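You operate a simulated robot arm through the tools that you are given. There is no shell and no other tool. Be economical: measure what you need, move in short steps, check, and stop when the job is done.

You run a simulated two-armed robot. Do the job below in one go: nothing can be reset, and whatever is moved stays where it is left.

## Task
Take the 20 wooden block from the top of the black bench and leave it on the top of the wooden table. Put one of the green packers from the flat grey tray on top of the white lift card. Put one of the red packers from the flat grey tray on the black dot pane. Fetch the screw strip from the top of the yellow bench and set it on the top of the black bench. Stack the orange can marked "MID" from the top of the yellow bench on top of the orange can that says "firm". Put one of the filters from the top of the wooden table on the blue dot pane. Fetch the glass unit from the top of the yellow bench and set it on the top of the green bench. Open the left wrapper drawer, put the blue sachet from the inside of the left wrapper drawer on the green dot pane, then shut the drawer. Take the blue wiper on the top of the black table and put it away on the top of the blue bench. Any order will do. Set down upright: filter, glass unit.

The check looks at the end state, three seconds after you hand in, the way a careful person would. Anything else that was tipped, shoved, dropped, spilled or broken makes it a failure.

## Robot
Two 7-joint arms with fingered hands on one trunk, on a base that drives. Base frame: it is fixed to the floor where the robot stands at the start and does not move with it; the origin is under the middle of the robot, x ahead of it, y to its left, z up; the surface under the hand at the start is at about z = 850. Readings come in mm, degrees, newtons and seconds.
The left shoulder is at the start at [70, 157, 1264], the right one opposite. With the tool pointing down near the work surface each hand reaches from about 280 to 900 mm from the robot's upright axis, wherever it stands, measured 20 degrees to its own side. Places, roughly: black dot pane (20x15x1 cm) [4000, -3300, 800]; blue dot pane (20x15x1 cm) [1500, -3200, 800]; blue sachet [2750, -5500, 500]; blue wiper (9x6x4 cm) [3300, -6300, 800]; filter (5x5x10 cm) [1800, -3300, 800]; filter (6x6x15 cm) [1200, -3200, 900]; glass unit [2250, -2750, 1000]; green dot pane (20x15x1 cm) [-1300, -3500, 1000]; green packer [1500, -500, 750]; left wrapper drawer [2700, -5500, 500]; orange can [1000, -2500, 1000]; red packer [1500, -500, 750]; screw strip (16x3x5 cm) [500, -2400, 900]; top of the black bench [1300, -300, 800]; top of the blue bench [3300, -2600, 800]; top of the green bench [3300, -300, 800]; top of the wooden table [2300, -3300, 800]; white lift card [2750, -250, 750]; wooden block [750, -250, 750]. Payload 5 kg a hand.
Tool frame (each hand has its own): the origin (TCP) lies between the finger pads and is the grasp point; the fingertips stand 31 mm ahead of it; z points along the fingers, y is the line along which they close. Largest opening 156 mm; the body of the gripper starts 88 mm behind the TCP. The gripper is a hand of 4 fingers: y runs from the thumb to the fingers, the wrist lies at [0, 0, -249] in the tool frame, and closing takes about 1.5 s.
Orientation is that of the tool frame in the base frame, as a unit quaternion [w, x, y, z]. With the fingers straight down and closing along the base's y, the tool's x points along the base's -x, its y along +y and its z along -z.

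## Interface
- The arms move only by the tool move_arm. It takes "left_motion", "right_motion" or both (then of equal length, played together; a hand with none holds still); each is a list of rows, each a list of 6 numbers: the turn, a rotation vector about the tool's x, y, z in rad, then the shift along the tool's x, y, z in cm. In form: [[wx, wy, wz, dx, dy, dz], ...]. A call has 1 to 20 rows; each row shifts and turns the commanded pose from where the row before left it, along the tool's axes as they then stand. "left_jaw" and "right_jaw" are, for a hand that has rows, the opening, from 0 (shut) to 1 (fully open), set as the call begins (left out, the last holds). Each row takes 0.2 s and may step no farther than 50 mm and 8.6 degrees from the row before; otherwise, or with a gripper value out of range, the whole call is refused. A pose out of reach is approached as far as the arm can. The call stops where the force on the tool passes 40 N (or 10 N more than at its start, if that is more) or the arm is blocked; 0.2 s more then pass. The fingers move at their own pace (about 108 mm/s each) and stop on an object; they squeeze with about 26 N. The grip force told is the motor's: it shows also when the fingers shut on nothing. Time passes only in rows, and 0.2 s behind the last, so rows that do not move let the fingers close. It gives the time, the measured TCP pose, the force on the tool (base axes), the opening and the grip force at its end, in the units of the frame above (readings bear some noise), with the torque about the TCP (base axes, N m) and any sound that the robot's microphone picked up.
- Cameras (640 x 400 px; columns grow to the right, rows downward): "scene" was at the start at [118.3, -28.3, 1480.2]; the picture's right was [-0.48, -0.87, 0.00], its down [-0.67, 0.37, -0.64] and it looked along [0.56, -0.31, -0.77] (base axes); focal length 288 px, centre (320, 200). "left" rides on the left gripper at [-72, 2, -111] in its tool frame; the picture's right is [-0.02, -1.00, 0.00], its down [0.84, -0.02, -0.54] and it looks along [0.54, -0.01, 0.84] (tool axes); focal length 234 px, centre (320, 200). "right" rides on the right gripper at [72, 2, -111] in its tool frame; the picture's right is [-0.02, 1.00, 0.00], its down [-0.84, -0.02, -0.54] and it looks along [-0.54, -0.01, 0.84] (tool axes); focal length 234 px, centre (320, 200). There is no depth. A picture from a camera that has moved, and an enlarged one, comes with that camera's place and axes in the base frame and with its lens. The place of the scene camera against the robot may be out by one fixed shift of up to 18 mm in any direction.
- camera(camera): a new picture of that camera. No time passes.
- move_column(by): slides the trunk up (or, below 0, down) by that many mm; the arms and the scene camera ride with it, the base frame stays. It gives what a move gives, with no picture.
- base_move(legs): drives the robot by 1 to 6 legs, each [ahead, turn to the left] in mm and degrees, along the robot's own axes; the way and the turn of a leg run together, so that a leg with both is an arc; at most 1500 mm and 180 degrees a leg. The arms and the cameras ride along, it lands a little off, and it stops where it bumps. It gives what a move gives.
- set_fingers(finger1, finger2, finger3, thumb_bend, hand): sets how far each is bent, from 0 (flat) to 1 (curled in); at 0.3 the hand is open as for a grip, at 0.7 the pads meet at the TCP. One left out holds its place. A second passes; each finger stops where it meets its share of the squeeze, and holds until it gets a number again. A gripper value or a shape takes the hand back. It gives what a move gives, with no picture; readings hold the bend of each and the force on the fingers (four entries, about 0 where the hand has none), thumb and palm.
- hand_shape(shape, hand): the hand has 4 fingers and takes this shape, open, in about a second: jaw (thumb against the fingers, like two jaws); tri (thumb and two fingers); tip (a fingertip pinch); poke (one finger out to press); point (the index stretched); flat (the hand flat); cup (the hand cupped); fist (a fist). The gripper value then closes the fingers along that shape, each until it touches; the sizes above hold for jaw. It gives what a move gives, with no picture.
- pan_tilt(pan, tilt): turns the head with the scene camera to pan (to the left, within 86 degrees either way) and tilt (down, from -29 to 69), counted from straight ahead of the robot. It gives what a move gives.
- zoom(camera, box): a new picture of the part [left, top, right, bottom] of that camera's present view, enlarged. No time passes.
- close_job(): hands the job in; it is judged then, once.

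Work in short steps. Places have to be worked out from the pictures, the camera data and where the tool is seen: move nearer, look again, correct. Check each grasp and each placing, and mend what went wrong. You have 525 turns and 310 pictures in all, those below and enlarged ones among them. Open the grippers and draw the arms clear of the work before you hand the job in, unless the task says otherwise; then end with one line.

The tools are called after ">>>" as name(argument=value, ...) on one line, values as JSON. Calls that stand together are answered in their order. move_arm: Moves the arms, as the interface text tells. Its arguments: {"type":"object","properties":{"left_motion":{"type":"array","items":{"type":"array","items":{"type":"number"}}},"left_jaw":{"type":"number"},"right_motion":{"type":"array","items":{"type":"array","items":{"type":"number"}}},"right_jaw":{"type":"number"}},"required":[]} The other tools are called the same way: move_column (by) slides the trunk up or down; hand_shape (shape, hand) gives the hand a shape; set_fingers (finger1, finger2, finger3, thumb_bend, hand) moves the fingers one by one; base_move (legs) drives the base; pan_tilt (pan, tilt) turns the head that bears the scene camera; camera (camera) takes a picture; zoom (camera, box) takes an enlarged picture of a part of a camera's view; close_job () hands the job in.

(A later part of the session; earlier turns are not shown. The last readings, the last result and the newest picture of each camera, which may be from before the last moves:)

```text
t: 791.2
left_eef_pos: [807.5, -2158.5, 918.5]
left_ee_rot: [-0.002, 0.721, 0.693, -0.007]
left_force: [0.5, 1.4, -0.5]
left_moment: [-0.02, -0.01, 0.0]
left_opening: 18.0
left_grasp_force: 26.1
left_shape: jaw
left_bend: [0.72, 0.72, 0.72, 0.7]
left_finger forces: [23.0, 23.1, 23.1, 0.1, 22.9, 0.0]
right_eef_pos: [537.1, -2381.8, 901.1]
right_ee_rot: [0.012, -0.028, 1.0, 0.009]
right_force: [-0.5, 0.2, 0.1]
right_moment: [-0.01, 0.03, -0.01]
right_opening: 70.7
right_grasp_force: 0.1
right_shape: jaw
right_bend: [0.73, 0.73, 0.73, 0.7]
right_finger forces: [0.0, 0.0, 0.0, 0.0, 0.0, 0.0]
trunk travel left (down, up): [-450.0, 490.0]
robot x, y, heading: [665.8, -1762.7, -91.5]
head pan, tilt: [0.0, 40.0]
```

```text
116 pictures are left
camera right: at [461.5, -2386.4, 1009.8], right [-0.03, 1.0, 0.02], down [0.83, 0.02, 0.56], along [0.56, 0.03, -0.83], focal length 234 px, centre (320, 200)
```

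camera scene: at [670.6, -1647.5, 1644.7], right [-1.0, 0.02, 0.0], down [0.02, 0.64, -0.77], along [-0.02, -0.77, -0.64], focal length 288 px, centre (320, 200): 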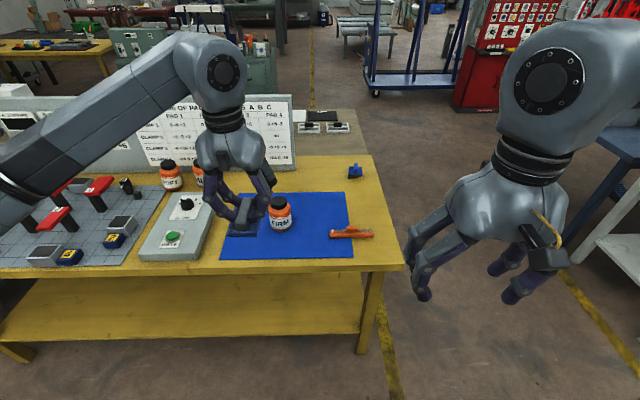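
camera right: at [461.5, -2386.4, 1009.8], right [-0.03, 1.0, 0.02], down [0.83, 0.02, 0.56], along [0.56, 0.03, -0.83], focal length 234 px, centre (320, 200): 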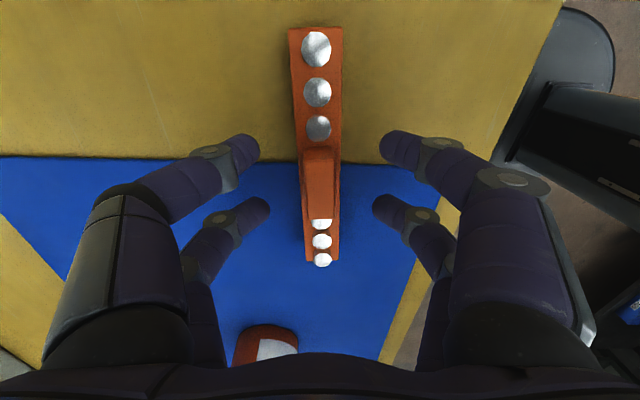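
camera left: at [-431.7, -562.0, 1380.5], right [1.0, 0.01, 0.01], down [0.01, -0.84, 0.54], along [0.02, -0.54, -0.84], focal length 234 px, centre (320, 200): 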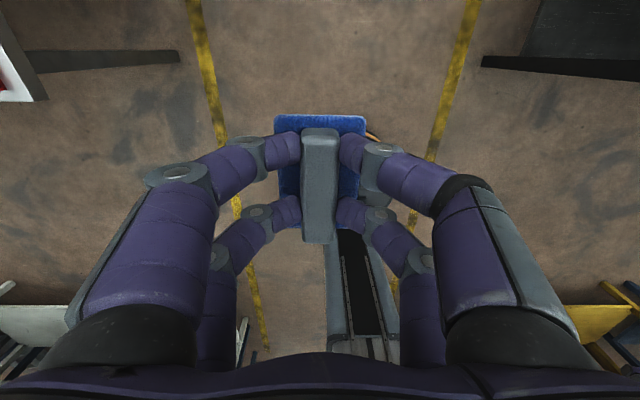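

Tab top ≈ 888. Shift 6 mm and lower 13 mm, then close.

>>> move_arm(right_motion=[[0, 0, 0, 0.6, 0, 0.7], [0, 0, 0, 0, 0, 0.6], [0, 0, 0, 0, 0, 0]])

>>> move_arm(right_motion=[[0, 0, 0, 0, 0, 0], [0, 0, 0, 0, 0, 0], [0, 0, 0, 0, 0, 0], [0, 0, 0, 0, 0, 0], [0, 0, 0, 0, 0, 0], [0, 0, 0, 0, 0, 0]], right_jaw=0)

>>> camera(camera="right")

```text
t: 792.0
left_eef_pos: [808.3, -2159.0, 917.7]
left_ee_rot: [0.0, 0.722, 0.692, -0.007]
left_force: [-0.1, 0.2, -1.0]
left_moment: [0.01, -0.02, 0.02]
left_opening: 17.7
left_grasp_force: 25.8
left_shape: jaw
left_bend: [0.72, 0.72, 0.72, 0.7]
left_finger forces: [23.0, 23.1, 23.1, 0.1, 23.0, 0.0]
right_eef_pos: [531.3, -2381.3, 887.7]
right_ee_rot: [0.012, -0.028, 1.0, 0.008]
right_force: [0.5, 0.6, 0.0]
right_moment: [-0.01, 0.01, 0.02]
right_opening: 70.6
right_grasp_force: 0.0
right_shape: jaw
right_bend: [0.73, 0.73, 0.73, 0.7]
right_finger forces: [0.0, 0.0, 0.0, 0.0, 0.0, 0.0]
trunk travel left (down, up): [-450.0, 490.0]
robot x, y, heading: [664.1, -1761.0, -91.3]
head pan, tilt: [0.0, 40.0]
```

```text
t: 793.4
left_eef_pos: [809.4, -2158.5, 919.4]
left_ee_rot: [-0.002, 0.722, 0.692, -0.006]
left_force: [0.5, 0.2, 0.1]
left_moment: [0.01, 0.01, 0.0]
left_opening: 18.0
left_grasp_force: 25.5
left_shape: jaw
left_bend: [0.72, 0.72, 0.72, 0.7]
left_finger forces: [23.0, 23.1, 23.1, 0.0, 23.0, 0.0]
right_eef_pos: [531.4, -2382.2, 888.2]
right_ee_rot: [0.011, -0.028, 0.999, 0.009]
right_force: [-0.3, 0.3, -0.4]
right_moment: [0.0, 0.0, -0.01]
right_opening: 22.0
right_grasp_force: 26.0
right_shape: jaw
right_bend: [0.73, 0.73, 0.73, 0.7]
right_finger forces: [23.3, 23.2, 23.0, 0.0, 23.6, 0.0]
trunk travel left (down, up): [-450.0, 490.0]
robot x, y, heading: [666.0, -1761.7, -91.4]
head pan, tilt: [0.0, 40.0]
```

```text
115 pictures are left
camera right: at [455.6, -2386.8, 996.5], right [-0.03, 1.0, 0.02], down [0.83, 0.02, 0.56], along [0.56, 0.03, -0.83], focal length 234 px, centre (320, 200)
```

right: 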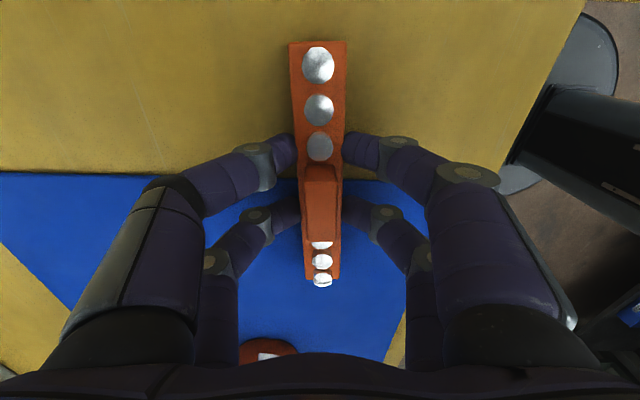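

Strip gripped squarely. Lift, raise the trunk 250 mm, and drive to the black bench.

>>> move_arm(right_motion=[[0, 0, 0, 0, 0, -2], [0, 0, 0, 0, 0, -4], [0, 0, 0, 0, 0, -4], [0, 0, 0, 0, 0, 0]])

>>> move_column(by=250)

>>> base_move(legs=[[-480, 0], [0, 181.4]])

>>> pan_tilt(pan=-10, tilt=40)

>>> camera(camera="scene")

```text
t: 794.4
left_eef_pos: [807.7, -2158.6, 917.9]
left_ee_rot: [-0.001, 0.721, 0.693, -0.007]
left_force: [0.0, 0.1, -0.1]
left_moment: [0.0, 0.0, 0.0]
left_opening: 17.9
left_grasp_force: 26.2
left_shape: jaw
left_bend: [0.72, 0.72, 0.72, 0.7]
left_finger forces: [22.9, 23.1, 23.2, 0.0, 23.1, 0.0]
right_eef_pos: [527.7, -2384.7, 988.0]
right_ee_rot: [0.011, -0.028, 0.999, 0.009]
right_force: [-0.5, 0.1, 0.0]
right_moment: [0.02, 0.01, -0.02]
right_opening: 22.1
right_grasp_force: 26.0
right_shape: jaw
right_bend: [0.73, 0.73, 0.73, 0.7]
right_finger forces: [23.2, 23.4, 22.9, 0.0, 23.6, 0.0]
trunk travel left (down, up): [-450.0, 490.0]
robot x, y, heading: [666.4, -1758.8, -91.4]
head pan, tilt: [0.0, 40.0]
```

```text
t: 797.0
left_eef_pos: [807.9, -2160.3, 1168.4]
left_ee_rot: [-0.001, 0.722, 0.692, -0.006]
left_force: [0.3, 0.1, -0.3]
left_moment: [0.01, -0.01, 0.02]
left_opening: 17.8
left_grasp_force: 26.4
left_shape: jaw
left_bend: [0.72, 0.72, 0.72, 0.7]
left_finger forces: [23.0, 23.2, 23.2, 0.0, 22.9, 0.0]
right_eef_pos: [528.1, -2383.9, 1237.6]
right_ee_rot: [0.011, -0.028, 1.0, 0.009]
right_force: [-0.6, 0.2, -2.3]
right_moment: [-0.01, -0.01, 0.0]
right_opening: 22.1
right_grasp_force: 26.1
right_shape: jaw
right_bend: [0.73, 0.73, 0.73, 0.7]
right_finger forces: [23.3, 23.3, 23.0, 0.1, 23.7, 0.0]
trunk travel left (down, up): [-700.0, 240.0]
robot x, y, heading: [670.9, -1762.6, -91.5]
head pan, tilt: [0.0, 40.0]
```

```text
refused: 181.4 is not a number from -180 to 180
```

```text
t: 797.7
left_eef_pos: [807.5, -2159.1, 1169.0]
left_ee_rot: [-0.001, 0.722, 0.692, -0.005]
left_force: [1.5, 0.5, -0.1]
left_moment: [-0.01, -0.01, 0.01]
left_opening: 17.9
left_grasp_force: 26.2
left_shape: jaw
left_bend: [0.72, 0.72, 0.72, 0.7]
left_finger forces: [23.0, 23.1, 23.0, 0.1, 23.0, 0.0]
right_eef_pos: [526.7, -2384.1, 1238.8]
right_ee_rot: [0.011, -0.028, 0.999, 0.009]
right_force: [-0.1, 0.1, -1.0]
right_moment: [0.01, 0.02, -0.02]
right_opening: 22.4
right_grasp_force: 26.2
right_shape: jaw
right_bend: [0.73, 0.73, 0.73, 0.7]
right_finger forces: [23.3, 23.3, 23.0, 0.0, 23.6, 0.0]
trunk travel left (down, up): [-700.0, 240.0]
robot x, y, heading: [664.8, -1757.5, -91.8]
head pan, tilt: [-10.0, 40.0]
```

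```text
114 pictures are left
camera scene: at [649.5, -1884.8, 1544.8], right [-0.98, 0.2, 0.0], down [0.13, 0.63, -0.77], along [-0.15, -0.75, -0.64], focal length 288 px, centre (320, 200)
```

scene: 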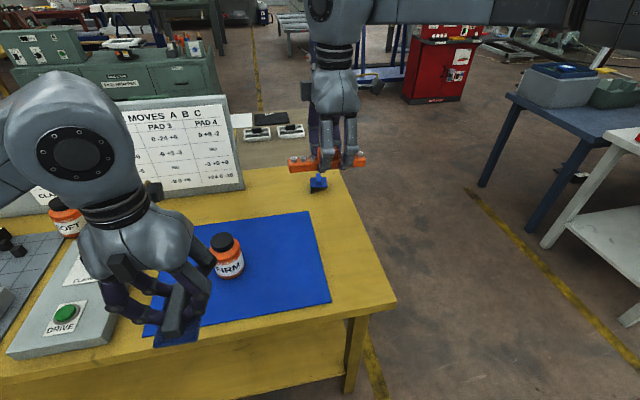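

Refused for the >180° turn; split it and add 130 mm east.

>>> base_move(legs=[[-470, 0], [0, 91.5], [130, 0], [0, 90]])

>>> camera(camera="scene")

>>> camera(camera="right")

```text
t: 809.0
left_eef_pos: [661.0, -894.7, 1169.1]
left_ee_rot: [0.007, -0.698, 0.716, -0.001]
left_force: [0.4, 0.7, -0.5]
left_moment: [0.0, 0.02, -0.03]
left_opening: 17.8
left_grasp_force: 26.3
left_shape: jaw
left_bend: [0.72, 0.72, 0.72, 0.7]
left_finger forces: [22.9, 23.0, 22.9, 0.0, 22.9, 0.1]
right_eef_pos: [937.4, -664.6, 1237.7]
right_ee_rot: [0.009, 0.999, 0.036, -0.012]
right_force: [1.3, 0.2, -1.3]
right_moment: [0.01, 0.02, -0.06]
right_opening: 22.0
right_grasp_force: 25.8
right_shape: jaw
right_bend: [0.73, 0.73, 0.73, 0.7]
right_finger forces: [22.9, 22.9, 22.6, 0.0, 23.0, 0.0]
trunk travel left (down, up): [-700.0, 240.0]
robot x, y, heading: [804.1, -1288.8, 89.3]
head pan, tilt: [-10.0, 40.0]
```

```text
113 pictures are left
camera scene: at [825.8, -1148.5, 1544.8], right [0.98, -0.18, 0.0], down [-0.12, -0.63, -0.77], along [0.14, 0.75, -0.64], focal length 288 px, centre (320, 200)
```

scene: 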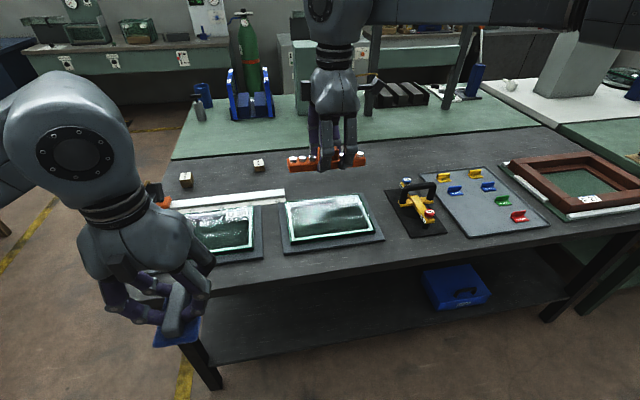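

```text
112 pictures are left
camera right: at [1010.4, -659.7, 1346.2], right [0.05, -1.0, 0.02], down [-0.83, -0.03, 0.56], along [-0.56, -0.04, -0.83], focal length 234 px, centre (320, 200)
```

right: 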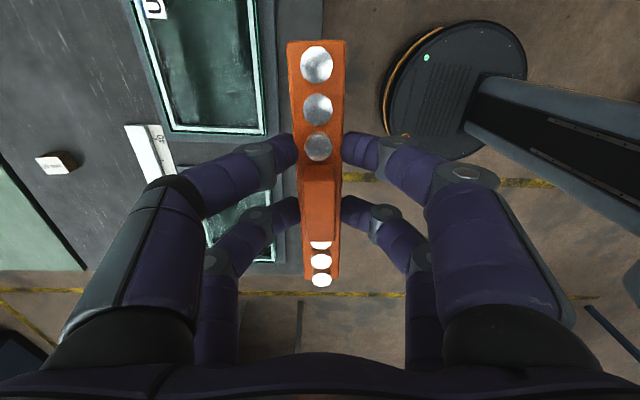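

I drive in, raise the left arm while lowering the trunk, and bring the strip over the free area near (1010, −300).

>>> move_arm(left_motion=[[0, 0, 0, 0, 0, -4], [0, 0, 0, 0, 0, -4], [0, 0, 0, 0, 0, -4], [0, 0, 0, 0, 0, -3], [0, 0, 0, 0, 0, 0]])

>>> base_move(legs=[[270, 0]])

>>> move_column(by=-250)

>>> move_arm(right_motion=[[0, 0, 0, 1.6, -2.6, 0], [0, 0, 0, 1.6, -2.6, 0], [0, 0, 0, 1.6, -2.6, 0], [0, 0, 0, 1.6, -2.6, 0], [0, 0, 0, 0, 0, 2], [0, 0, 0, 0, 0, 0]])

>>> camera(camera="right")

```text
t: 810.2
left_eef_pos: [658.6, -896.4, 1317.5]
left_ee_rot: [0.006, -0.699, 0.715, -0.001]
left_force: [0.1, 0.0, -0.2]
left_moment: [-0.03, 0.02, -0.01]
left_opening: 17.7
left_grasp_force: 26.0
left_shape: jaw
left_bend: [0.72, 0.72, 0.72, 0.7]
left_finger forces: [22.9, 23.1, 23.0, 0.0, 22.8, 0.0]
right_eef_pos: [936.8, -664.9, 1237.0]
right_ee_rot: [0.01, 0.999, 0.037, -0.011]
right_force: [-1.0, 0.4, -1.1]
right_moment: [0.0, 0.0, 0.0]
right_opening: 21.4
right_grasp_force: 25.4
right_shape: jaw
right_bend: [0.73, 0.73, 0.73, 0.7]
right_finger forces: [22.9, 22.8, 22.7, 0.0, 23.0, 0.0]
trunk travel left (down, up): [-700.0, 240.0]
robot x, y, heading: [808.9, -1291.7, 89.2]
head pan, tilt: [-10.0, 40.0]
```

```text
t: 812.1
left_eef_pos: [661.0, -630.3, 1318.4]
left_ee_rot: [0.007, -0.698, 0.716, 0.0]
left_force: [-0.2, -0.4, -0.5]
left_moment: [0.01, -0.01, -0.02]
left_opening: 17.7
left_grasp_force: 26.2
left_shape: jaw
left_bend: [0.72, 0.72, 0.72, 0.7]
left_finger forces: [23.0, 23.0, 23.0, 0.0, 23.0, 0.0]
right_eef_pos: [939.3, -398.3, 1239.9]
right_ee_rot: [0.008, 0.999, 0.037, -0.011]
right_force: [-0.7, 0.7, 0.1]
right_moment: [0.0, 0.03, 0.01]
right_opening: 22.0
right_grasp_force: 25.8
right_shape: jaw
right_bend: [0.73, 0.73, 0.73, 0.7]
right_finger forces: [22.9, 22.9, 22.7, 0.0, 23.1, 0.1]
trunk travel left (down, up): [-700.0, 240.0]
robot x, y, heading: [810.5, -1020.0, 89.4]
head pan, tilt: [-10.0, 40.0]
```

```text
t: 814.7
left_eef_pos: [661.3, -629.3, 1067.8]
left_ee_rot: [0.006, -0.699, 0.715, -0.001]
left_force: [-1.5, 0.2, -0.3]
left_moment: [-0.01, 0.0, 0.04]
left_opening: 17.9
left_grasp_force: 26.1
left_shape: jaw
left_bend: [0.72, 0.72, 0.72, 0.7]
left_finger forces: [22.9, 22.9, 23.0, 0.0, 23.0, 0.0]
right_eef_pos: [938.7, -396.5, 988.6]
right_ee_rot: [0.009, 0.999, 0.037, -0.012]
right_force: [0.2, 0.2, -0.3]
right_moment: [0.0, 0.03, 0.01]
right_opening: 22.0
right_grasp_force: 26.1
right_shape: jaw
right_bend: [0.73, 0.73, 0.73, 0.7]
right_finger forces: [22.8, 22.8, 22.6, 0.1, 23.1, 0.0]
trunk travel left (down, up): [-450.0, 490.0]
robot x, y, heading: [809.3, -1023.6, 89.8]
head pan, tilt: [-10.0, 40.0]
```

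```text
t: 816.1
left_eef_pos: [661.5, -628.4, 1068.2]
left_ee_rot: [0.007, -0.698, 0.716, 0.0]
left_force: [1.1, 0.2, -0.8]
left_moment: [0.01, -0.01, -0.01]
left_opening: 17.8
left_grasp_force: 26.3
left_shape: jaw
left_bend: [0.72, 0.72, 0.72, 0.7]
left_finger forces: [23.0, 23.0, 23.0, 0.1, 22.9, 0.0]
right_eef_pos: [1004.0, -305.0, 962.3]
right_ee_rot: [0.009, 0.999, 0.036, -0.011]
right_force: [0.9, -0.3, -1.1]
right_moment: [-0.01, 0.0, -0.03]
right_opening: 21.6
right_grasp_force: 25.1
right_shape: jaw
right_bend: [0.73, 0.73, 0.73, 0.7]
right_finger forces: [22.9, 22.9, 22.7, 0.0, 23.0, 0.1]
right hand out of reach, approached as far as the arm can: row 3, 4
trunk travel left (down, up): [-450.0, 490.0]
robot x, y, heading: [814.1, -1024.0, 89.6]
head pan, tilt: [-10.0, 40.0]
```

```text
111 pictures are left
camera right: at [1077.0, -299.5, 1070.3], right [0.05, -1.0, 0.02], down [-0.83, -0.03, 0.56], along [-0.56, -0.04, -0.83], focal length 234 px, centre (320, 200)
```

right: 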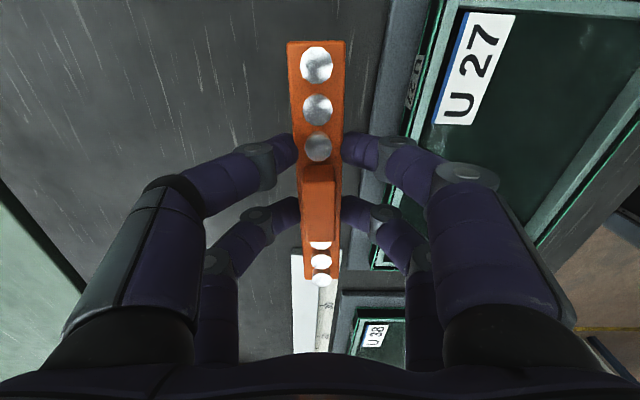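

Position (1004, −305): clear of the U27 pad (−371) and the ruler's end (x 853). Lower to contact.

>>> move_arm(right_motion=[[0, 0, 0, 0, 0, 3], [0, 0, 0, 0, 0, 2.5], [0, 0, 0, 0, 0, 0.5], [0, 0, 0, 0, 0, 0]])

>>> move_arm(right_motion=[[0, 0, 0, 0, 0, 0.5], [0, 0, 0, 0, 0, 0.4], [0, 0, 0, 0, 0, 0]])

>>> move_arm(right_motion=[[0, 0, 0, 0, 0, 0.3], [0, 0, 0, 0, 0, 0]])

```text
t: 817.1
left_eef_pos: [660.9, -628.1, 1066.4]
left_ee_rot: [0.006, -0.698, 0.716, 0.0]
left_force: [-0.5, -0.1, -0.9]
left_moment: [0.0, 0.01, -0.01]
left_opening: 17.9
left_grasp_force: 25.9
left_shape: jaw
left_bend: [0.72, 0.72, 0.72, 0.7]
left_finger forces: [23.0, 23.0, 23.0, 0.0, 23.0, 0.1]
right_eef_pos: [1002.8, -305.3, 901.5]
right_ee_rot: [0.009, 0.999, 0.036, -0.011]
right_force: [0.3, 0.5, -0.7]
right_moment: [0.0, -0.02, 0.0]
right_opening: 21.6
right_grasp_force: 26.0
right_shape: jaw
right_bend: [0.73, 0.73, 0.73, 0.7]
right_finger forces: [22.9, 22.9, 22.7, 0.0, 23.1, 0.0]
trunk travel left (down, up): [-450.0, 490.0]
robot x, y, heading: [810.9, -1022.9, 89.1]
head pan, tilt: [-10.0, 40.0]
```

```text
t: 817.9
left_eef_pos: [661.2, -628.1, 1067.4]
left_ee_rot: [0.007, -0.699, 0.715, -0.001]
left_force: [0.3, 0.6, 0.2]
left_moment: [0.0, -0.03, 0.01]
left_opening: 17.8
left_grasp_force: 25.6
left_shape: jaw
left_bend: [0.72, 0.72, 0.72, 0.7]
left_finger forces: [23.0, 22.9, 22.9, 0.1, 22.8, 0.0]
right_eef_pos: [1003.9, -305.3, 893.7]
right_ee_rot: [0.009, 0.999, 0.036, -0.011]
right_force: [0.7, 0.0, -0.4]
right_moment: [0.01, -0.02, 0.0]
right_opening: 21.6
right_grasp_force: 26.1
right_shape: jaw
right_bend: [0.73, 0.73, 0.73, 0.7]
right_finger forces: [22.9, 22.9, 22.8, 0.0, 23.0, 0.1]
trunk travel left (down, up): [-450.0, 490.0]
robot x, y, heading: [816.6, -1023.5, 89.5]
head pan, tilt: [-10.0, 40.0]
```

```text
t: 818.5
left_eef_pos: [661.7, -627.9, 1067.3]
left_ee_rot: [0.007, -0.699, 0.715, -0.001]
left_force: [0.6, -0.5, -0.6]
left_moment: [0.0, -0.03, -0.02]
left_opening: 18.0
left_grasp_force: 25.7
left_shape: jaw
left_bend: [0.72, 0.72, 0.72, 0.7]
left_finger forces: [22.9, 23.0, 23.0, 0.0, 22.8, 0.0]
right_eef_pos: [1004.2, -305.9, 889.8]
right_ee_rot: [0.009, 0.999, 0.037, -0.011]
right_force: [-0.7, -0.3, -0.7]
right_moment: [-0.02, -0.02, -0.02]
right_opening: 21.7
right_grasp_force: 26.4
right_shape: jaw
right_bend: [0.73, 0.73, 0.73, 0.7]
right_finger forces: [22.9, 22.9, 22.7, 0.0, 23.0, 0.0]
trunk travel left (down, up): [-450.0, 490.0]
robot x, y, heading: [809.3, -1021.1, 89.5]
head pan, tilt: [-10.0, 40.0]
```

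>>> move_arm(right_motion=[[0, 0, 0, 0, 0, 0.3], [0, 0, 0, 0, 0, 0]])

>>> move_arm(right_motion=[[0, 0, 0, 0, 0, 0.3], [0, 0, 0, 0, 0, 0]])

```text
t: 819.1
left_eef_pos: [661.7, -627.8, 1067.9]
left_ee_rot: [0.008, -0.698, 0.716, -0.001]
left_force: [-0.1, 0.1, -0.9]
left_moment: [0.0, 0.0, -0.02]
left_opening: 17.6
left_grasp_force: 26.4
left_shape: jaw
left_bend: [0.72, 0.72, 0.72, 0.7]
left_finger forces: [23.0, 23.0, 22.9, 0.0, 22.8, 0.0]
right_eef_pos: [1003.9, -305.1, 887.5]
right_ee_rot: [0.01, 0.999, 0.037, -0.011]
right_force: [0.1, 0.0, -1.3]
right_moment: [0.0, -0.03, 0.0]
right_opening: 21.7
right_grasp_force: 26.1
right_shape: jaw
right_bend: [0.73, 0.73, 0.73, 0.7]
right_finger forces: [23.0, 22.9, 22.7, 0.0, 23.3, 0.0]
trunk travel left (down, up): [-450.0, 490.0]
robot x, y, heading: [811.1, -1023.1, 89.4]
head pan, tilt: [-10.0, 40.0]
```

```text
t: 819.7
left_eef_pos: [661.8, -629.0, 1069.0]
left_ee_rot: [0.007, -0.699, 0.715, -0.001]
left_force: [-0.2, -0.1, -0.6]
left_moment: [0.01, -0.03, 0.0]
left_opening: 17.7
left_grasp_force: 26.0
left_shape: jaw
left_bend: [0.72, 0.72, 0.72, 0.7]
left_finger forces: [23.1, 23.0, 23.0, 0.0, 22.9, 0.1]
right_eef_pos: [1002.3, -304.7, 886.0]
right_ee_rot: [0.008, 0.999, 0.037, -0.011]
right_force: [-1.4, 1.5, 3.9]
right_moment: [0.06, -0.42, 0.01]
right_opening: 21.9
right_grasp_force: 25.9
right_shape: jaw
right_bend: [0.73, 0.73, 0.73, 0.7]
right_finger forces: [25.3, 22.8, 22.2, 0.0, 26.2, 0.1]
trunk travel left (down, up): [-450.0, 490.0]
robot x, y, heading: [811.3, -1022.7, 89.2]
head pan, tilt: [-10.0, 40.0]
```

Contact. Release with a small opening and rise.

>>> move_arm(right_motion=[[0, 0, 0, 0, 0, 0.1], [0, 0, 0, 0, 0, 0], [0, 0, 0, 0, 0, 0], [0, 0, 0, 0, 0, 0], [0, 0, 0, 0, 0, -2], [0, 0, 0, 0, 0, -4], [0, 0, 0, 0, 0, -4], [0, 0, 0, 0, 0, -4], [0, 0, 0, 0, 0, 0]], right_jaw=0.35)

>>> camera(camera="right")

```text
t: 821.7
left_eef_pos: [661.5, -628.0, 1068.2]
left_ee_rot: [0.007, -0.698, 0.716, -0.002]
left_force: [0.5, 0.1, -0.6]
left_moment: [-0.01, -0.04, -0.01]
left_opening: 17.7
left_grasp_force: 26.0
left_shape: jaw
left_bend: [0.72, 0.72, 0.72, 0.7]
left_finger forces: [23.0, 23.0, 23.0, 0.0, 22.9, 0.0]
right_eef_pos: [1009.9, -309.3, 1022.7]
right_ee_rot: [0.008, 0.999, 0.037, -0.01]
right_force: [0.2, -0.5, 0.2]
right_moment: [-0.05, -0.04, 0.0]
right_opening: 54.4
right_grasp_force: 0.2
right_shape: jaw
right_bend: [0.74, 0.74, 0.74, 0.7]
right_finger forces: [0.1, 0.1, 0.0, 0.0, 0.1, 0.0]
right hand out of reach, approached as far as the arm can: row 8
trunk travel left (down, up): [-450.0, 490.0]
robot x, y, heading: [810.2, -1022.7, 89.3]
head pan, tilt: [-10.0, 40.0]
```

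```text
110 pictures are left
camera right: at [1082.8, -303.5, 1130.2], right [0.05, -1.0, 0.02], down [-0.83, -0.03, 0.56], along [-0.56, -0.04, -0.83], focal length 234 px, centre (320, 200)
```

right: 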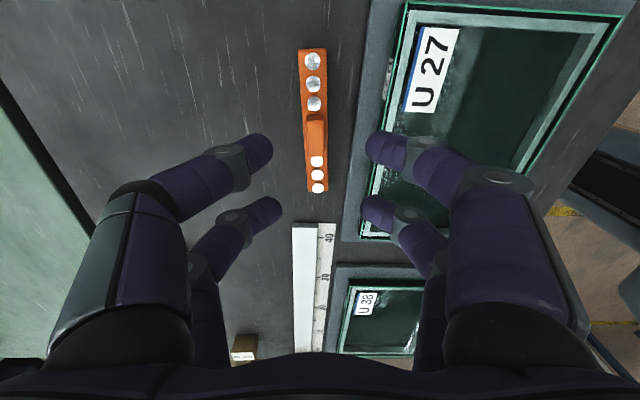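

Strip placed cleanly. Next the wiper to the blue bench: raise the trunk and drive there.

>>> move_column(by=250)

>>> base_move(legs=[[-230, 0], [0, -89], [1100, 0], [1050, 0], [0, -90]])

>>> pan_tilt(pan=10, tilt=30)

>>> camera(camera="scene")

```text
t: 824.3
left_eef_pos: [661.7, -627.1, 1317.8]
left_ee_rot: [0.007, -0.698, 0.716, -0.001]
left_force: [0.4, 0.2, -0.2]
left_moment: [0.0, -0.03, -0.02]
left_opening: 17.6
left_grasp_force: 26.2
left_shape: jaw
left_bend: [0.72, 0.72, 0.72, 0.7]
left_finger forces: [23.0, 23.0, 23.0, 0.0, 22.9, 0.0]
right_eef_pos: [1008.8, -309.2, 1271.9]
right_ee_rot: [0.008, 0.999, 0.037, -0.012]
right_force: [0.0, 0.2, 1.2]
right_moment: [-0.01, 0.02, 0.01]
right_opening: 54.2
right_grasp_force: 0.0
right_shape: jaw
right_bend: [0.74, 0.74, 0.74, 0.7]
right_finger forces: [0.1, 0.0, 0.0, 0.0, 0.1, 0.0]
trunk travel left (down, up): [-700.0, 240.0]
robot x, y, heading: [810.0, -1023.5, 89.3]
head pan, tilt: [-10.0, 40.0]
```

```text
t: 843.8
left_eef_pos: [3090.7, -1677.1, 1317.7]
left_ee_rot: [-0.002, 0.719, 0.695, -0.007]
left_force: [0.0, -0.7, -0.4]
left_moment: [0.0, -0.01, 0.0]
left_opening: 17.7
left_grasp_force: 26.0
left_shape: jaw
left_bend: [0.72, 0.72, 0.72, 0.7]
left_finger forces: [22.9, 22.9, 22.9, 0.0, 22.8, 0.0]
right_eef_pos: [2740.4, -1992.8, 1272.9]
right_ee_rot: [0.011, -0.032, 0.999, 0.008]
right_force: [0.1, -0.8, -0.8]
right_moment: [-0.01, -0.03, -0.02]
right_opening: 54.1
right_grasp_force: 0.1
right_shape: jaw
right_bend: [0.74, 0.74, 0.74, 0.7]
right_finger forces: [0.0, 0.0, 0.0, 0.1, 0.0, 0.0]
trunk travel left (down, up): [-700.0, 240.0]
robot x, y, heading: [2946.5, -1282.0, -91.1]
head pan, tilt: [-10.0, 40.0]
```

```text
t: 844.7
left_eef_pos: [3091.6, -1675.9, 1317.6]
left_ee_rot: [-0.001, 0.718, 0.696, -0.007]
left_force: [0.3, -0.4, -0.4]
left_moment: [0.01, -0.02, 0.01]
left_opening: 17.6
left_grasp_force: 26.2
left_shape: jaw
left_bend: [0.72, 0.72, 0.72, 0.7]
left_finger forces: [22.9, 22.9, 23.0, 0.0, 22.8, 0.0]
right_eef_pos: [2739.2, -1993.2, 1271.8]
right_ee_rot: [0.012, -0.031, 0.999, 0.009]
right_force: [-0.2, 0.9, 0.4]
right_moment: [0.01, -0.02, -0.04]
right_opening: 54.6
right_grasp_force: 0.1
right_shape: jaw
right_bend: [0.74, 0.74, 0.74, 0.7]
right_finger forces: [0.0, 0.2, 0.1, 0.0, 0.0, 0.0]
trunk travel left (down, up): [-700.0, 240.0]
robot x, y, heading: [2943.8, -1283.0, -90.8]
head pan, tilt: [10.0, 30.0]
```

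```text
109 pictures are left
camera scene: at [2958.4, -1411.6, 1560.1], right [-0.99, -0.15, 0.0], down [-0.08, 0.49, -0.87], along [0.13, -0.86, -0.5], focal length 288 px, centre (320, 200)
```

scene: 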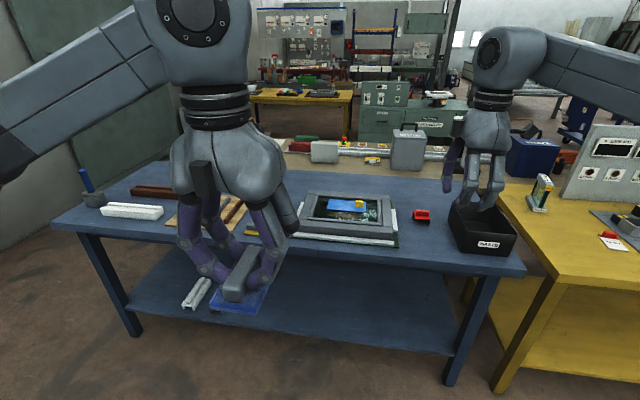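

The blue bench front edge is at y≈−2300. I drive 430 mm nearer and look with the left camera.

>>> base_move(legs=[[430, 0]])

>>> pan_tilt(pan=10, tilt=50)

>>> camera(camera="scene")

>>> camera(camera="left")

```text
t: 847.3
left_eef_pos: [3083.8, -2105.2, 1317.6]
left_ee_rot: [0.0, 0.718, 0.696, -0.006]
left_force: [0.1, 0.2, 0.2]
left_moment: [-0.01, 0.0, 0.02]
left_opening: 17.5
left_grasp_force: 26.0
left_shape: jaw
left_bend: [0.72, 0.72, 0.72, 0.7]
left_finger forces: [22.9, 22.9, 23.0, 0.2, 22.8, 0.0]
right_eef_pos: [2734.3, -2421.7, 1274.1]
right_ee_rot: [0.012, -0.033, 0.999, 0.008]
right_force: [-0.6, 0.6, 0.6]
right_moment: [0.0, -0.03, 0.05]
right_opening: 54.3
right_grasp_force: 0.2
right_shape: jaw
right_bend: [0.74, 0.74, 0.74, 0.7]
right_finger forces: [0.0, 0.1, 0.1, 0.0, 0.0, 0.1]
trunk travel left (down, up): [-700.0, 240.0]
robot x, y, heading: [2937.3, -1709.1, -90.7]
head pan, tilt: [10.0, 30.0]
```

```text
t: 848.1
left_eef_pos: [3084.8, -2107.9, 1317.2]
left_ee_rot: [-0.001, 0.718, 0.696, -0.006]
left_force: [0.9, -0.3, 0.0]
left_moment: [0.03, 0.02, -0.02]
left_opening: 17.4
left_grasp_force: 26.0
left_shape: jaw
left_bend: [0.72, 0.72, 0.72, 0.7]
left_finger forces: [22.9, 22.9, 23.0, 0.0, 22.8, 0.1]
right_eef_pos: [2735.1, -2424.3, 1272.5]
right_ee_rot: [0.012, -0.034, 0.999, 0.008]
right_force: [-0.3, -0.4, -0.8]
right_moment: [0.01, 0.01, -0.02]
right_opening: 54.2
right_grasp_force: 0.1
right_shape: jaw
right_bend: [0.74, 0.74, 0.74, 0.7]
right_finger forces: [0.0, 0.0, 0.0, 0.0, 0.1, 0.0]
trunk travel left (down, up): [-700.0, 240.0]
robot x, y, heading: [2940.5, -1710.8, -91.0]
head pan, tilt: [10.0, 50.0]
```

```text
108 pictures are left
camera scene: at [2949.4, -1828.8, 1530.6], right [-0.99, -0.16, 0.0], down [-0.12, 0.76, -0.64], along [0.1, -0.63, -0.77], focal length 288 px, centre (320, 200)
```

scene: 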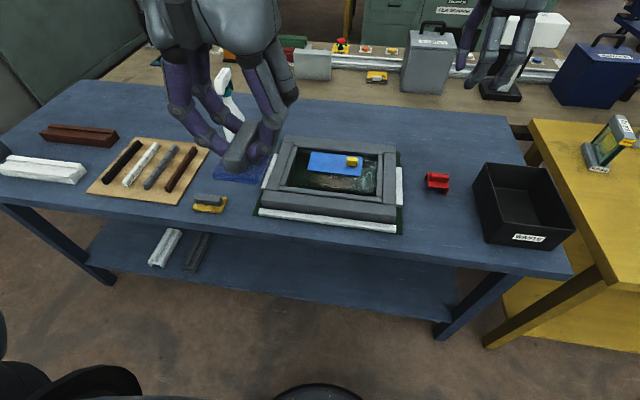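

```text
107 pictures are left
camera left: at [3084.9, -2178.7, 1428.3], right [-1.0, 0.01, 0.01], down [0.01, 0.84, 0.54], along [-0.01, 0.54, -0.84], focal length 234 px, centre (320, 200)
```

left: 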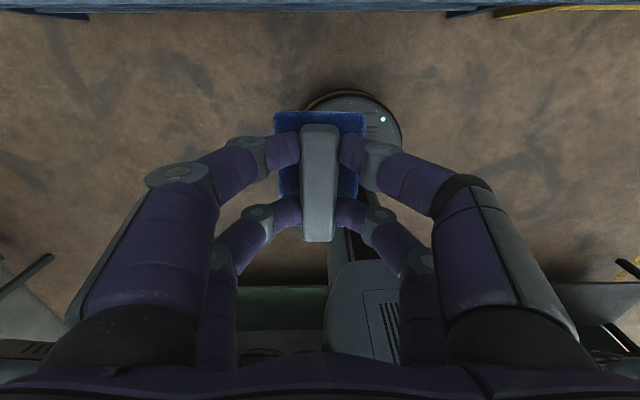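

Free spot between the frame and the waste box: about (2685, −2410). I reposition the robot to x≈2540 for the left hand.

>>> base_move(legs=[[-300, 0], [0, -89], [400, 0], [0, 90], [290, 0]])

>>> move_column(by=-200)

>>> camera(camera="scene")

```text
t: 861.5
left_eef_pos: [2702.4, -2096.6, 1318.2]
left_ee_rot: [0.0, 0.71, 0.704, -0.007]
left_force: [-0.1, -0.3, 0.4]
left_moment: [0.01, -0.04, -0.01]
left_opening: 17.4
left_grasp_force: 25.7
left_shape: jaw
left_bend: [0.72, 0.72, 0.72, 0.7]
left_finger forces: [22.8, 22.8, 22.9, 0.0, 22.7, 0.0]
right_eef_pos: [2360.1, -2421.0, 1273.4]
right_ee_rot: [0.012, -0.044, 0.999, 0.007]
right_force: [-0.2, -0.3, -0.5]
right_moment: [-0.03, -0.02, 0.02]
right_opening: 54.3
right_grasp_force: 0.0
right_shape: jaw
right_bend: [0.74, 0.74, 0.74, 0.7]
right_finger forces: [0.0, 0.0, 0.0, 0.0, 0.1, 0.0]
trunk travel left (down, up): [-700.0, 240.0]
robot x, y, heading: [2547.6, -1707.8, -89.5]
head pan, tilt: [10.0, 50.0]
```

```text
t: 863.6
left_eef_pos: [2701.7, -2099.1, 1119.2]
left_ee_rot: [0.0, 0.711, 0.703, -0.007]
left_force: [0.3, 0.0, -0.7]
left_moment: [-0.02, 0.05, -0.04]
left_opening: 17.7
left_grasp_force: 25.6
left_shape: jaw
left_bend: [0.72, 0.72, 0.72, 0.7]
left_finger forces: [22.7, 22.8, 22.9, 0.1, 22.6, 0.0]
right_eef_pos: [2358.7, -2422.9, 1072.6]
right_ee_rot: [0.012, -0.045, 0.999, 0.007]
right_force: [-0.6, 0.3, -0.2]
right_moment: [0.01, -0.01, 0.0]
right_opening: 54.2
right_grasp_force: 0.0
right_shape: jaw
right_bend: [0.74, 0.74, 0.74, 0.7]
right_finger forces: [0.1, 0.0, 0.1, 0.0, 0.0, 0.0]
trunk travel left (down, up): [-500.0, 440.0]
robot x, y, heading: [2543.6, -1706.5, -89.7]
head pan, tilt: [10.0, 50.0]
```

```text
106 pictures are left
camera scene: at [2560.9, -1823.2, 1330.7], right [-0.98, -0.18, 0.0], down [-0.14, 0.75, -0.64], along [0.11, -0.63, -0.77], focal length 288 px, centre (320, 200)
```

scene: 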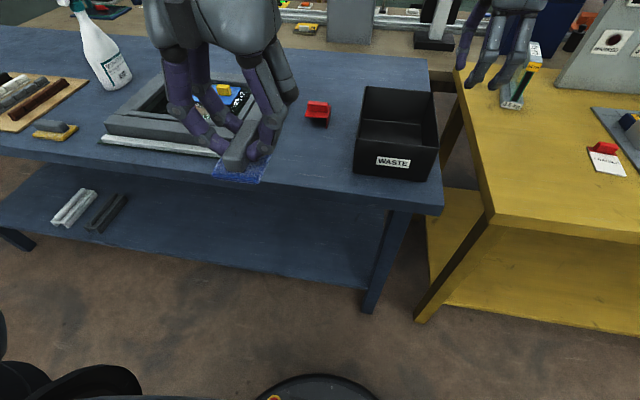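

Move the wiper over (2680, −2410) and down to z≈960.

>>> move_arm(left_motion=[[0, 0, 0, -3.9, -0.25, 2], [0, 0, 0, -3.9, -0.25, 2], [0, 0, 0, -3.9, -0.25, 2], [0, 0, 0, -3.9, -0.25, 2], [0, 0, 0, -3.9, -0.25, 2], [0, 0, 0, -3.9, -0.25, 2], [0, 0, 0, -3.9, -0.25, 2], [0, 0, 0, -3.9, -0.25, 2], [0, 0, 0, 0, 0, 0]])

>>> camera(camera="left")

```text
t: 865.6
left_eef_pos: [2679.7, -2409.9, 961.0]
left_ee_rot: [0.0, 0.71, 0.704, -0.008]
left_force: [0.1, 1.0, -0.9]
left_moment: [0.03, 0.0, 0.0]
left_opening: 17.4
left_grasp_force: 25.9
left_shape: jaw
left_bend: [0.72, 0.72, 0.72, 0.7]
left_finger forces: [22.8, 22.8, 22.9, 0.0, 22.8, 0.1]
right_eef_pos: [2358.9, -2422.3, 1073.8]
right_ee_rot: [0.012, -0.045, 0.999, 0.007]
right_force: [-0.4, 0.0, 0.1]
right_moment: [-0.01, -0.02, 0.03]
right_opening: 54.4
right_grasp_force: 0.0
right_shape: jaw
right_bend: [0.74, 0.74, 0.74, 0.7]
right_finger forces: [0.1, 0.0, 0.0, 0.0, 0.0, 0.0]
trunk travel left (down, up): [-500.0, 440.0]
robot x, y, heading: [2544.7, -1702.3, -89.8]
head pan, tilt: [10.0, 50.0]
```

```text
105 pictures are left
camera left: at [2680.5, -2482.8, 1072.3], right [-1.0, -0.01, 0.01], down [-0.01, 0.84, 0.54], along [-0.02, 0.54, -0.84], focal length 234 px, centre (320, 200)
```

left: 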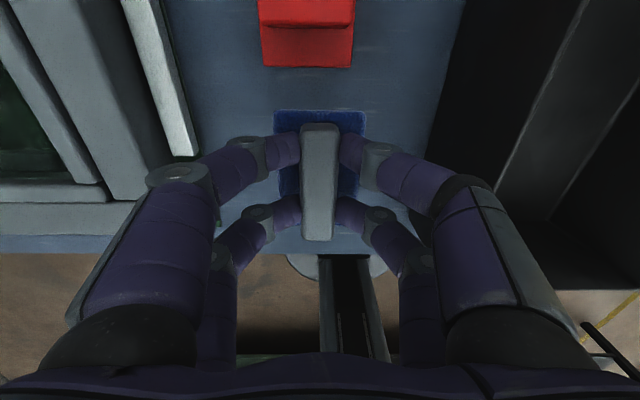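

Shift 22 mm toward the front to clear the red item, and lower to contact.

>>> move_arm(left_motion=[[0, 0, 0, 2.2, 0, 2.5], [0, 0, 0, 0, 0, 3], [0, 0, 0, 0, 0, 3], [0, 0, 0, 0, 0, 0.8], [0, 0, 0, 0, 0, 0]])

>>> move_arm(left_motion=[[0, 0, 0, 0, 0, 0.6], [0, 0, 0, 0, 0, 0.5], [0, 0, 0, 0, 0, 0]])

>>> move_arm(left_motion=[[0, 0, 0, 0, 0, 0.5], [0, 0, 0, 0, 0, 0]])

```text
t: 866.4
left_eef_pos: [2676.1, -2389.8, 897.8]
left_ee_rot: [0.0, 0.71, 0.704, -0.014]
left_force: [1.2, 7.4, 15.0]
left_moment: [0.21, -0.12, 0.03]
left_opening: 19.2
left_grasp_force: 26.6
left_shape: jaw
left_bend: [0.73, 0.73, 0.73, 0.71]
left_finger forces: [26.2, 26.4, 25.8, 0.1, 25.4, 0.0]
right_eef_pos: [2359.9, -2420.9, 1073.2]
right_ee_rot: [0.012, -0.045, 0.999, 0.007]
right_force: [0.3, -0.3, -0.4]
right_moment: [0.02, -0.01, 0.01]
right_opening: 54.3
right_grasp_force: 0.0
right_shape: jaw
right_bend: [0.74, 0.74, 0.74, 0.7]
right_finger forces: [0.2, 0.1, 0.0, 0.0, 0.0, 0.0]
trunk travel left (down, up): [-500.0, 440.0]
robot x, y, heading: [2546.7, -1705.9, -89.6]
head pan, tilt: [10.0, 50.0]
stopped in row 3 (left hand): the force on the tool passed its limit at 55 N (the readings are from after the stop); the commanded pose is now the measured one
```

```text
t: 866.9
left_eef_pos: [2675.5, -2393.3, 896.9]
left_ee_rot: [0.001, 0.709, 0.705, -0.02]
left_force: [0.4, 5.9, 21.9]
left_moment: [0.31, -0.14, -0.01]
left_opening: 19.3
left_grasp_force: 25.7
left_shape: jaw
left_bend: [0.73, 0.73, 0.73, 0.71]
left_finger forces: [26.1, 28.5, 27.8, 0.1, 25.5, 0.0]
right_eef_pos: [2359.8, -2422.0, 1072.6]
right_ee_rot: [0.011, -0.045, 0.999, 0.008]
right_force: [-0.5, -0.5, -0.1]
right_moment: [0.01, 0.01, 0.01]
right_opening: 54.2
right_grasp_force: 0.0
right_shape: jaw
right_bend: [0.74, 0.74, 0.74, 0.7]
right_finger forces: [0.1, 0.0, 0.0, 0.0, 0.0, 0.1]
trunk travel left (down, up): [-500.0, 440.0]
robot x, y, heading: [2544.9, -1713.7, -89.7]
head pan, tilt: [10.0, 50.0]
stopped in row 2 (left hand): the force on the tool passed its limit at 45 N (the readings are from after the stop); the commanded pose is now the measured one
```

```text
t: 867.5
left_eef_pos: [2675.6, -2394.4, 896.4]
left_ee_rot: [0.003, 0.709, 0.705, -0.025]
left_force: [2.3, 6.6, 22.8]
left_moment: [0.39, -0.16, 0.03]
left_opening: 19.5
left_grasp_force: 26.3
left_shape: jaw
left_bend: [0.73, 0.73, 0.73, 0.71]
left_finger forces: [25.7, 29.2, 28.5, 0.0, 25.1, 0.1]
right_eef_pos: [2359.5, -2422.2, 1073.5]
right_ee_rot: [0.011, -0.045, 0.999, 0.007]
right_force: [-1.0, 0.1, 1.1]
right_moment: [0.05, 0.0, -0.01]
right_opening: 54.0
right_grasp_force: 0.1
right_shape: jaw
right_bend: [0.74, 0.74, 0.74, 0.7]
right_finger forces: [0.0, 0.0, 0.0, 0.1, 0.0, 0.1]
trunk travel left (down, up): [-500.0, 440.0]
robot x, y, heading: [2543.4, -1708.2, -89.6]
head pan, tilt: [10.0, 50.0]
stopped in row 2 (left hand): the force on the tool passed its limit at 42 N (the readings are from after the stop); the commanded pose is now the measured one
```

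Contact at once: the blue bench is ~850 high. Ease up 3 mm and check before releasing.

>>> move_arm(left_motion=[[0, 0, 0, 0, 0, -0.3], [0, 0, 0, 0, 0, 0]])

>>> camera(camera="left")

```text
t: 868.0
left_eef_pos: [2674.6, -2395.2, 896.6]
left_ee_rot: [0.004, 0.709, 0.705, -0.023]
left_force: [-0.3, 0.5, 15.5]
left_moment: [0.19, -0.05, 0.0]
left_opening: 19.3
left_grasp_force: 25.6
left_shape: jaw
left_bend: [0.73, 0.73, 0.73, 0.71]
left_finger forces: [25.2, 28.4, 28.5, 0.0, 25.0, 0.0]
right_eef_pos: [2359.0, -2422.2, 1073.2]
right_ee_rot: [0.012, -0.044, 0.999, 0.007]
right_force: [0.3, 0.2, -0.2]
right_moment: [-0.05, -0.03, -0.01]
right_opening: 54.1
right_grasp_force: 0.0
right_shape: jaw
right_bend: [0.74, 0.74, 0.74, 0.7]
right_finger forces: [0.1, 0.0, 0.0, 0.0, 0.0, 0.1]
trunk travel left (down, up): [-500.0, 440.0]
robot x, y, heading: [2542.6, -1704.4, -89.6]
head pan, tilt: [10.0, 50.0]
```

```text
104 pictures are left
camera left: at [2679.3, -2463.8, 1009.6], right [-1.0, -0.02, 0.03], down [0.0, 0.86, 0.51], along [-0.03, 0.51, -0.86], focal length 234 px, centre (320, 200)
```

left: 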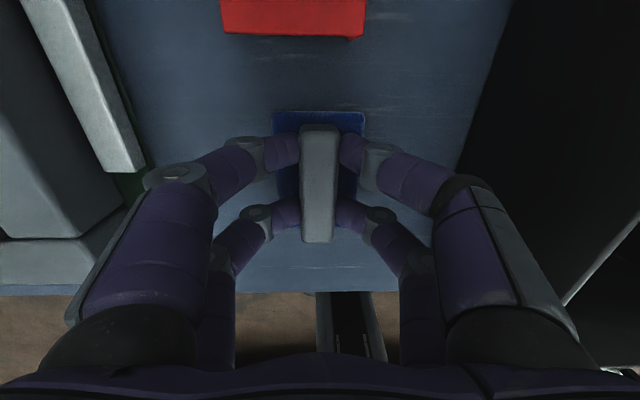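

Well positioned on bare bench. Release and rise.

>>> move_arm(left_motion=[[0, 0, 0, 0, 0, 0], [0, 0, 0, 0, 0, 0], [0, 0, 0, 0, 0, 0], [0, 0, 0, 0, 0, 0], [0, 0, 0, 0, 0, -2], [0, 0, 0, 0, 0, -4], [0, 0, 0, 0, 0, -4], [0, 0, 0, 0, 0, -4], [0, 0, 0, 0, 0, -4], [0, 0, 0, 0, 0, 0]], left_jaw=0.35)

>>> camera(camera="left")

```text
t: 870.2
left_eef_pos: [2680.6, -2390.4, 1074.7]
left_ee_rot: [0.001, 0.709, 0.704, -0.022]
left_force: [-0.4, 0.3, -0.2]
left_moment: [-0.02, 0.01, 0.0]
left_opening: 54.2
left_grasp_force: 0.0
left_shape: jaw
left_bend: [0.74, 0.74, 0.74, 0.7]
left_finger forces: [0.0, 0.0, 0.0, 0.1, 0.0, 0.1]
right_eef_pos: [2359.9, -2425.8, 1071.4]
right_ee_rot: [0.011, -0.045, 0.999, 0.008]
right_force: [0.0, -1.4, -0.3]
right_moment: [-0.04, 0.0, -0.01]
right_opening: 54.3
right_grasp_force: 0.1
right_shape: jaw
right_bend: [0.74, 0.74, 0.74, 0.7]
right_finger forces: [0.0, 0.1, 0.0, 0.1, 0.1, 0.1]
trunk travel left (down, up): [-500.0, 440.0]
robot x, y, heading: [2543.8, -1707.1, -89.9]
head pan, tilt: [10.0, 50.0]
```

```text
103 pictures are left
camera left: at [2684.8, -2458.9, 1186.7], right [-1.0, -0.02, 0.03], down [0.0, 0.86, 0.52], along [-0.03, 0.52, -0.86], focal length 234 px, centre (320, 200)
```

left: 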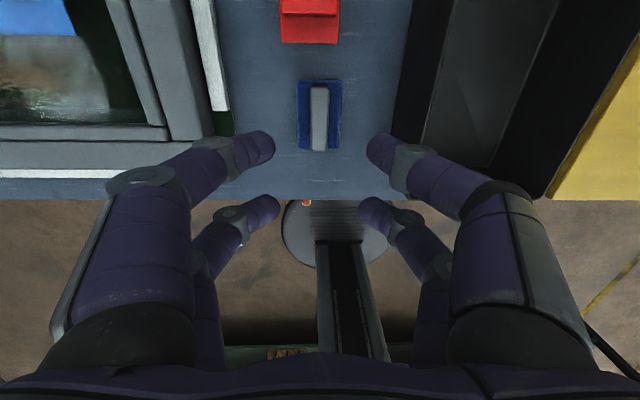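

Wiper placed. Now look at the glass unit on the yellow bench.

>>> pan_tilt(pan=-18, tilt=38)

>>> camera(camera="scene")

>>> zoom(camera="scene", box=[280, 90, 440, 200])

```text
t: 871.2
left_eef_pos: [2680.7, -2389.5, 1074.7]
left_ee_rot: [0.003, 0.71, 0.704, -0.022]
left_force: [0.3, -0.6, 0.6]
left_moment: [0.0, 0.02, -0.04]
left_opening: 54.3
left_grasp_force: 0.1
left_shape: jaw
left_bend: [0.74, 0.74, 0.74, 0.7]
left_finger forces: [0.0, 0.0, 0.0, 0.1, 0.1, 0.0]
right_eef_pos: [2359.0, -2423.7, 1072.5]
right_ee_rot: [0.011, -0.044, 0.999, 0.008]
right_force: [0.1, 0.0, -0.1]
right_moment: [0.02, 0.02, 0.0]
right_opening: 54.4
right_grasp_force: 0.0
right_shape: jaw
right_bend: [0.74, 0.74, 0.74, 0.7]
right_finger forces: [0.0, 0.0, 0.0, 0.1, 0.0, 0.0]
trunk travel left (down, up): [-500.0, 440.0]
robot x, y, heading: [2544.7, -1707.0, -89.7]
head pan, tilt: [-18.0, 38.0]
```

```text
102 pictures are left
camera scene: at [2521.1, -1830.2, 1347.8], right [-0.95, 0.3, 0.0], down [0.19, 0.59, -0.79], along [-0.24, -0.75, -0.62], focal length 288 px, centre (320, 200)
```

scene: 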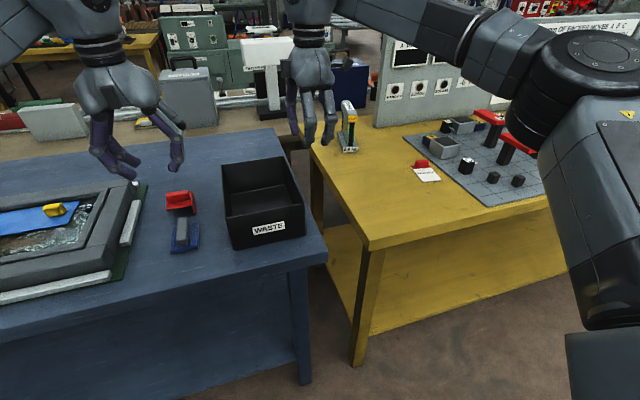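

```text
3.64 times, centred on (360, 145) of scene
camera zoom: at [2521.1, -1830.2, 1347.8], right [-0.95, 0.3, 0.0], down [0.19, 0.59, -0.79], along [-0.24, -0.75, -0.62], focal length 1048 px, centre (174, 400)
```

zoom: 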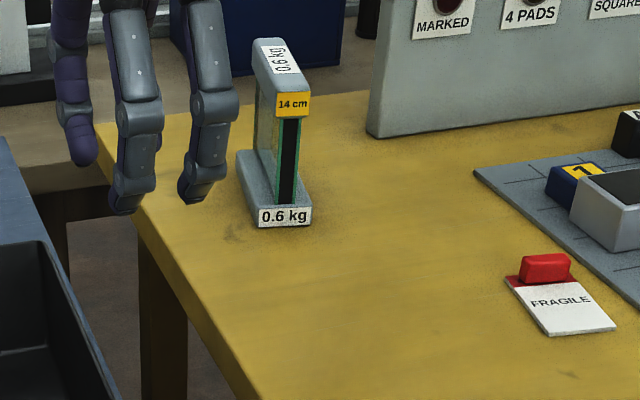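

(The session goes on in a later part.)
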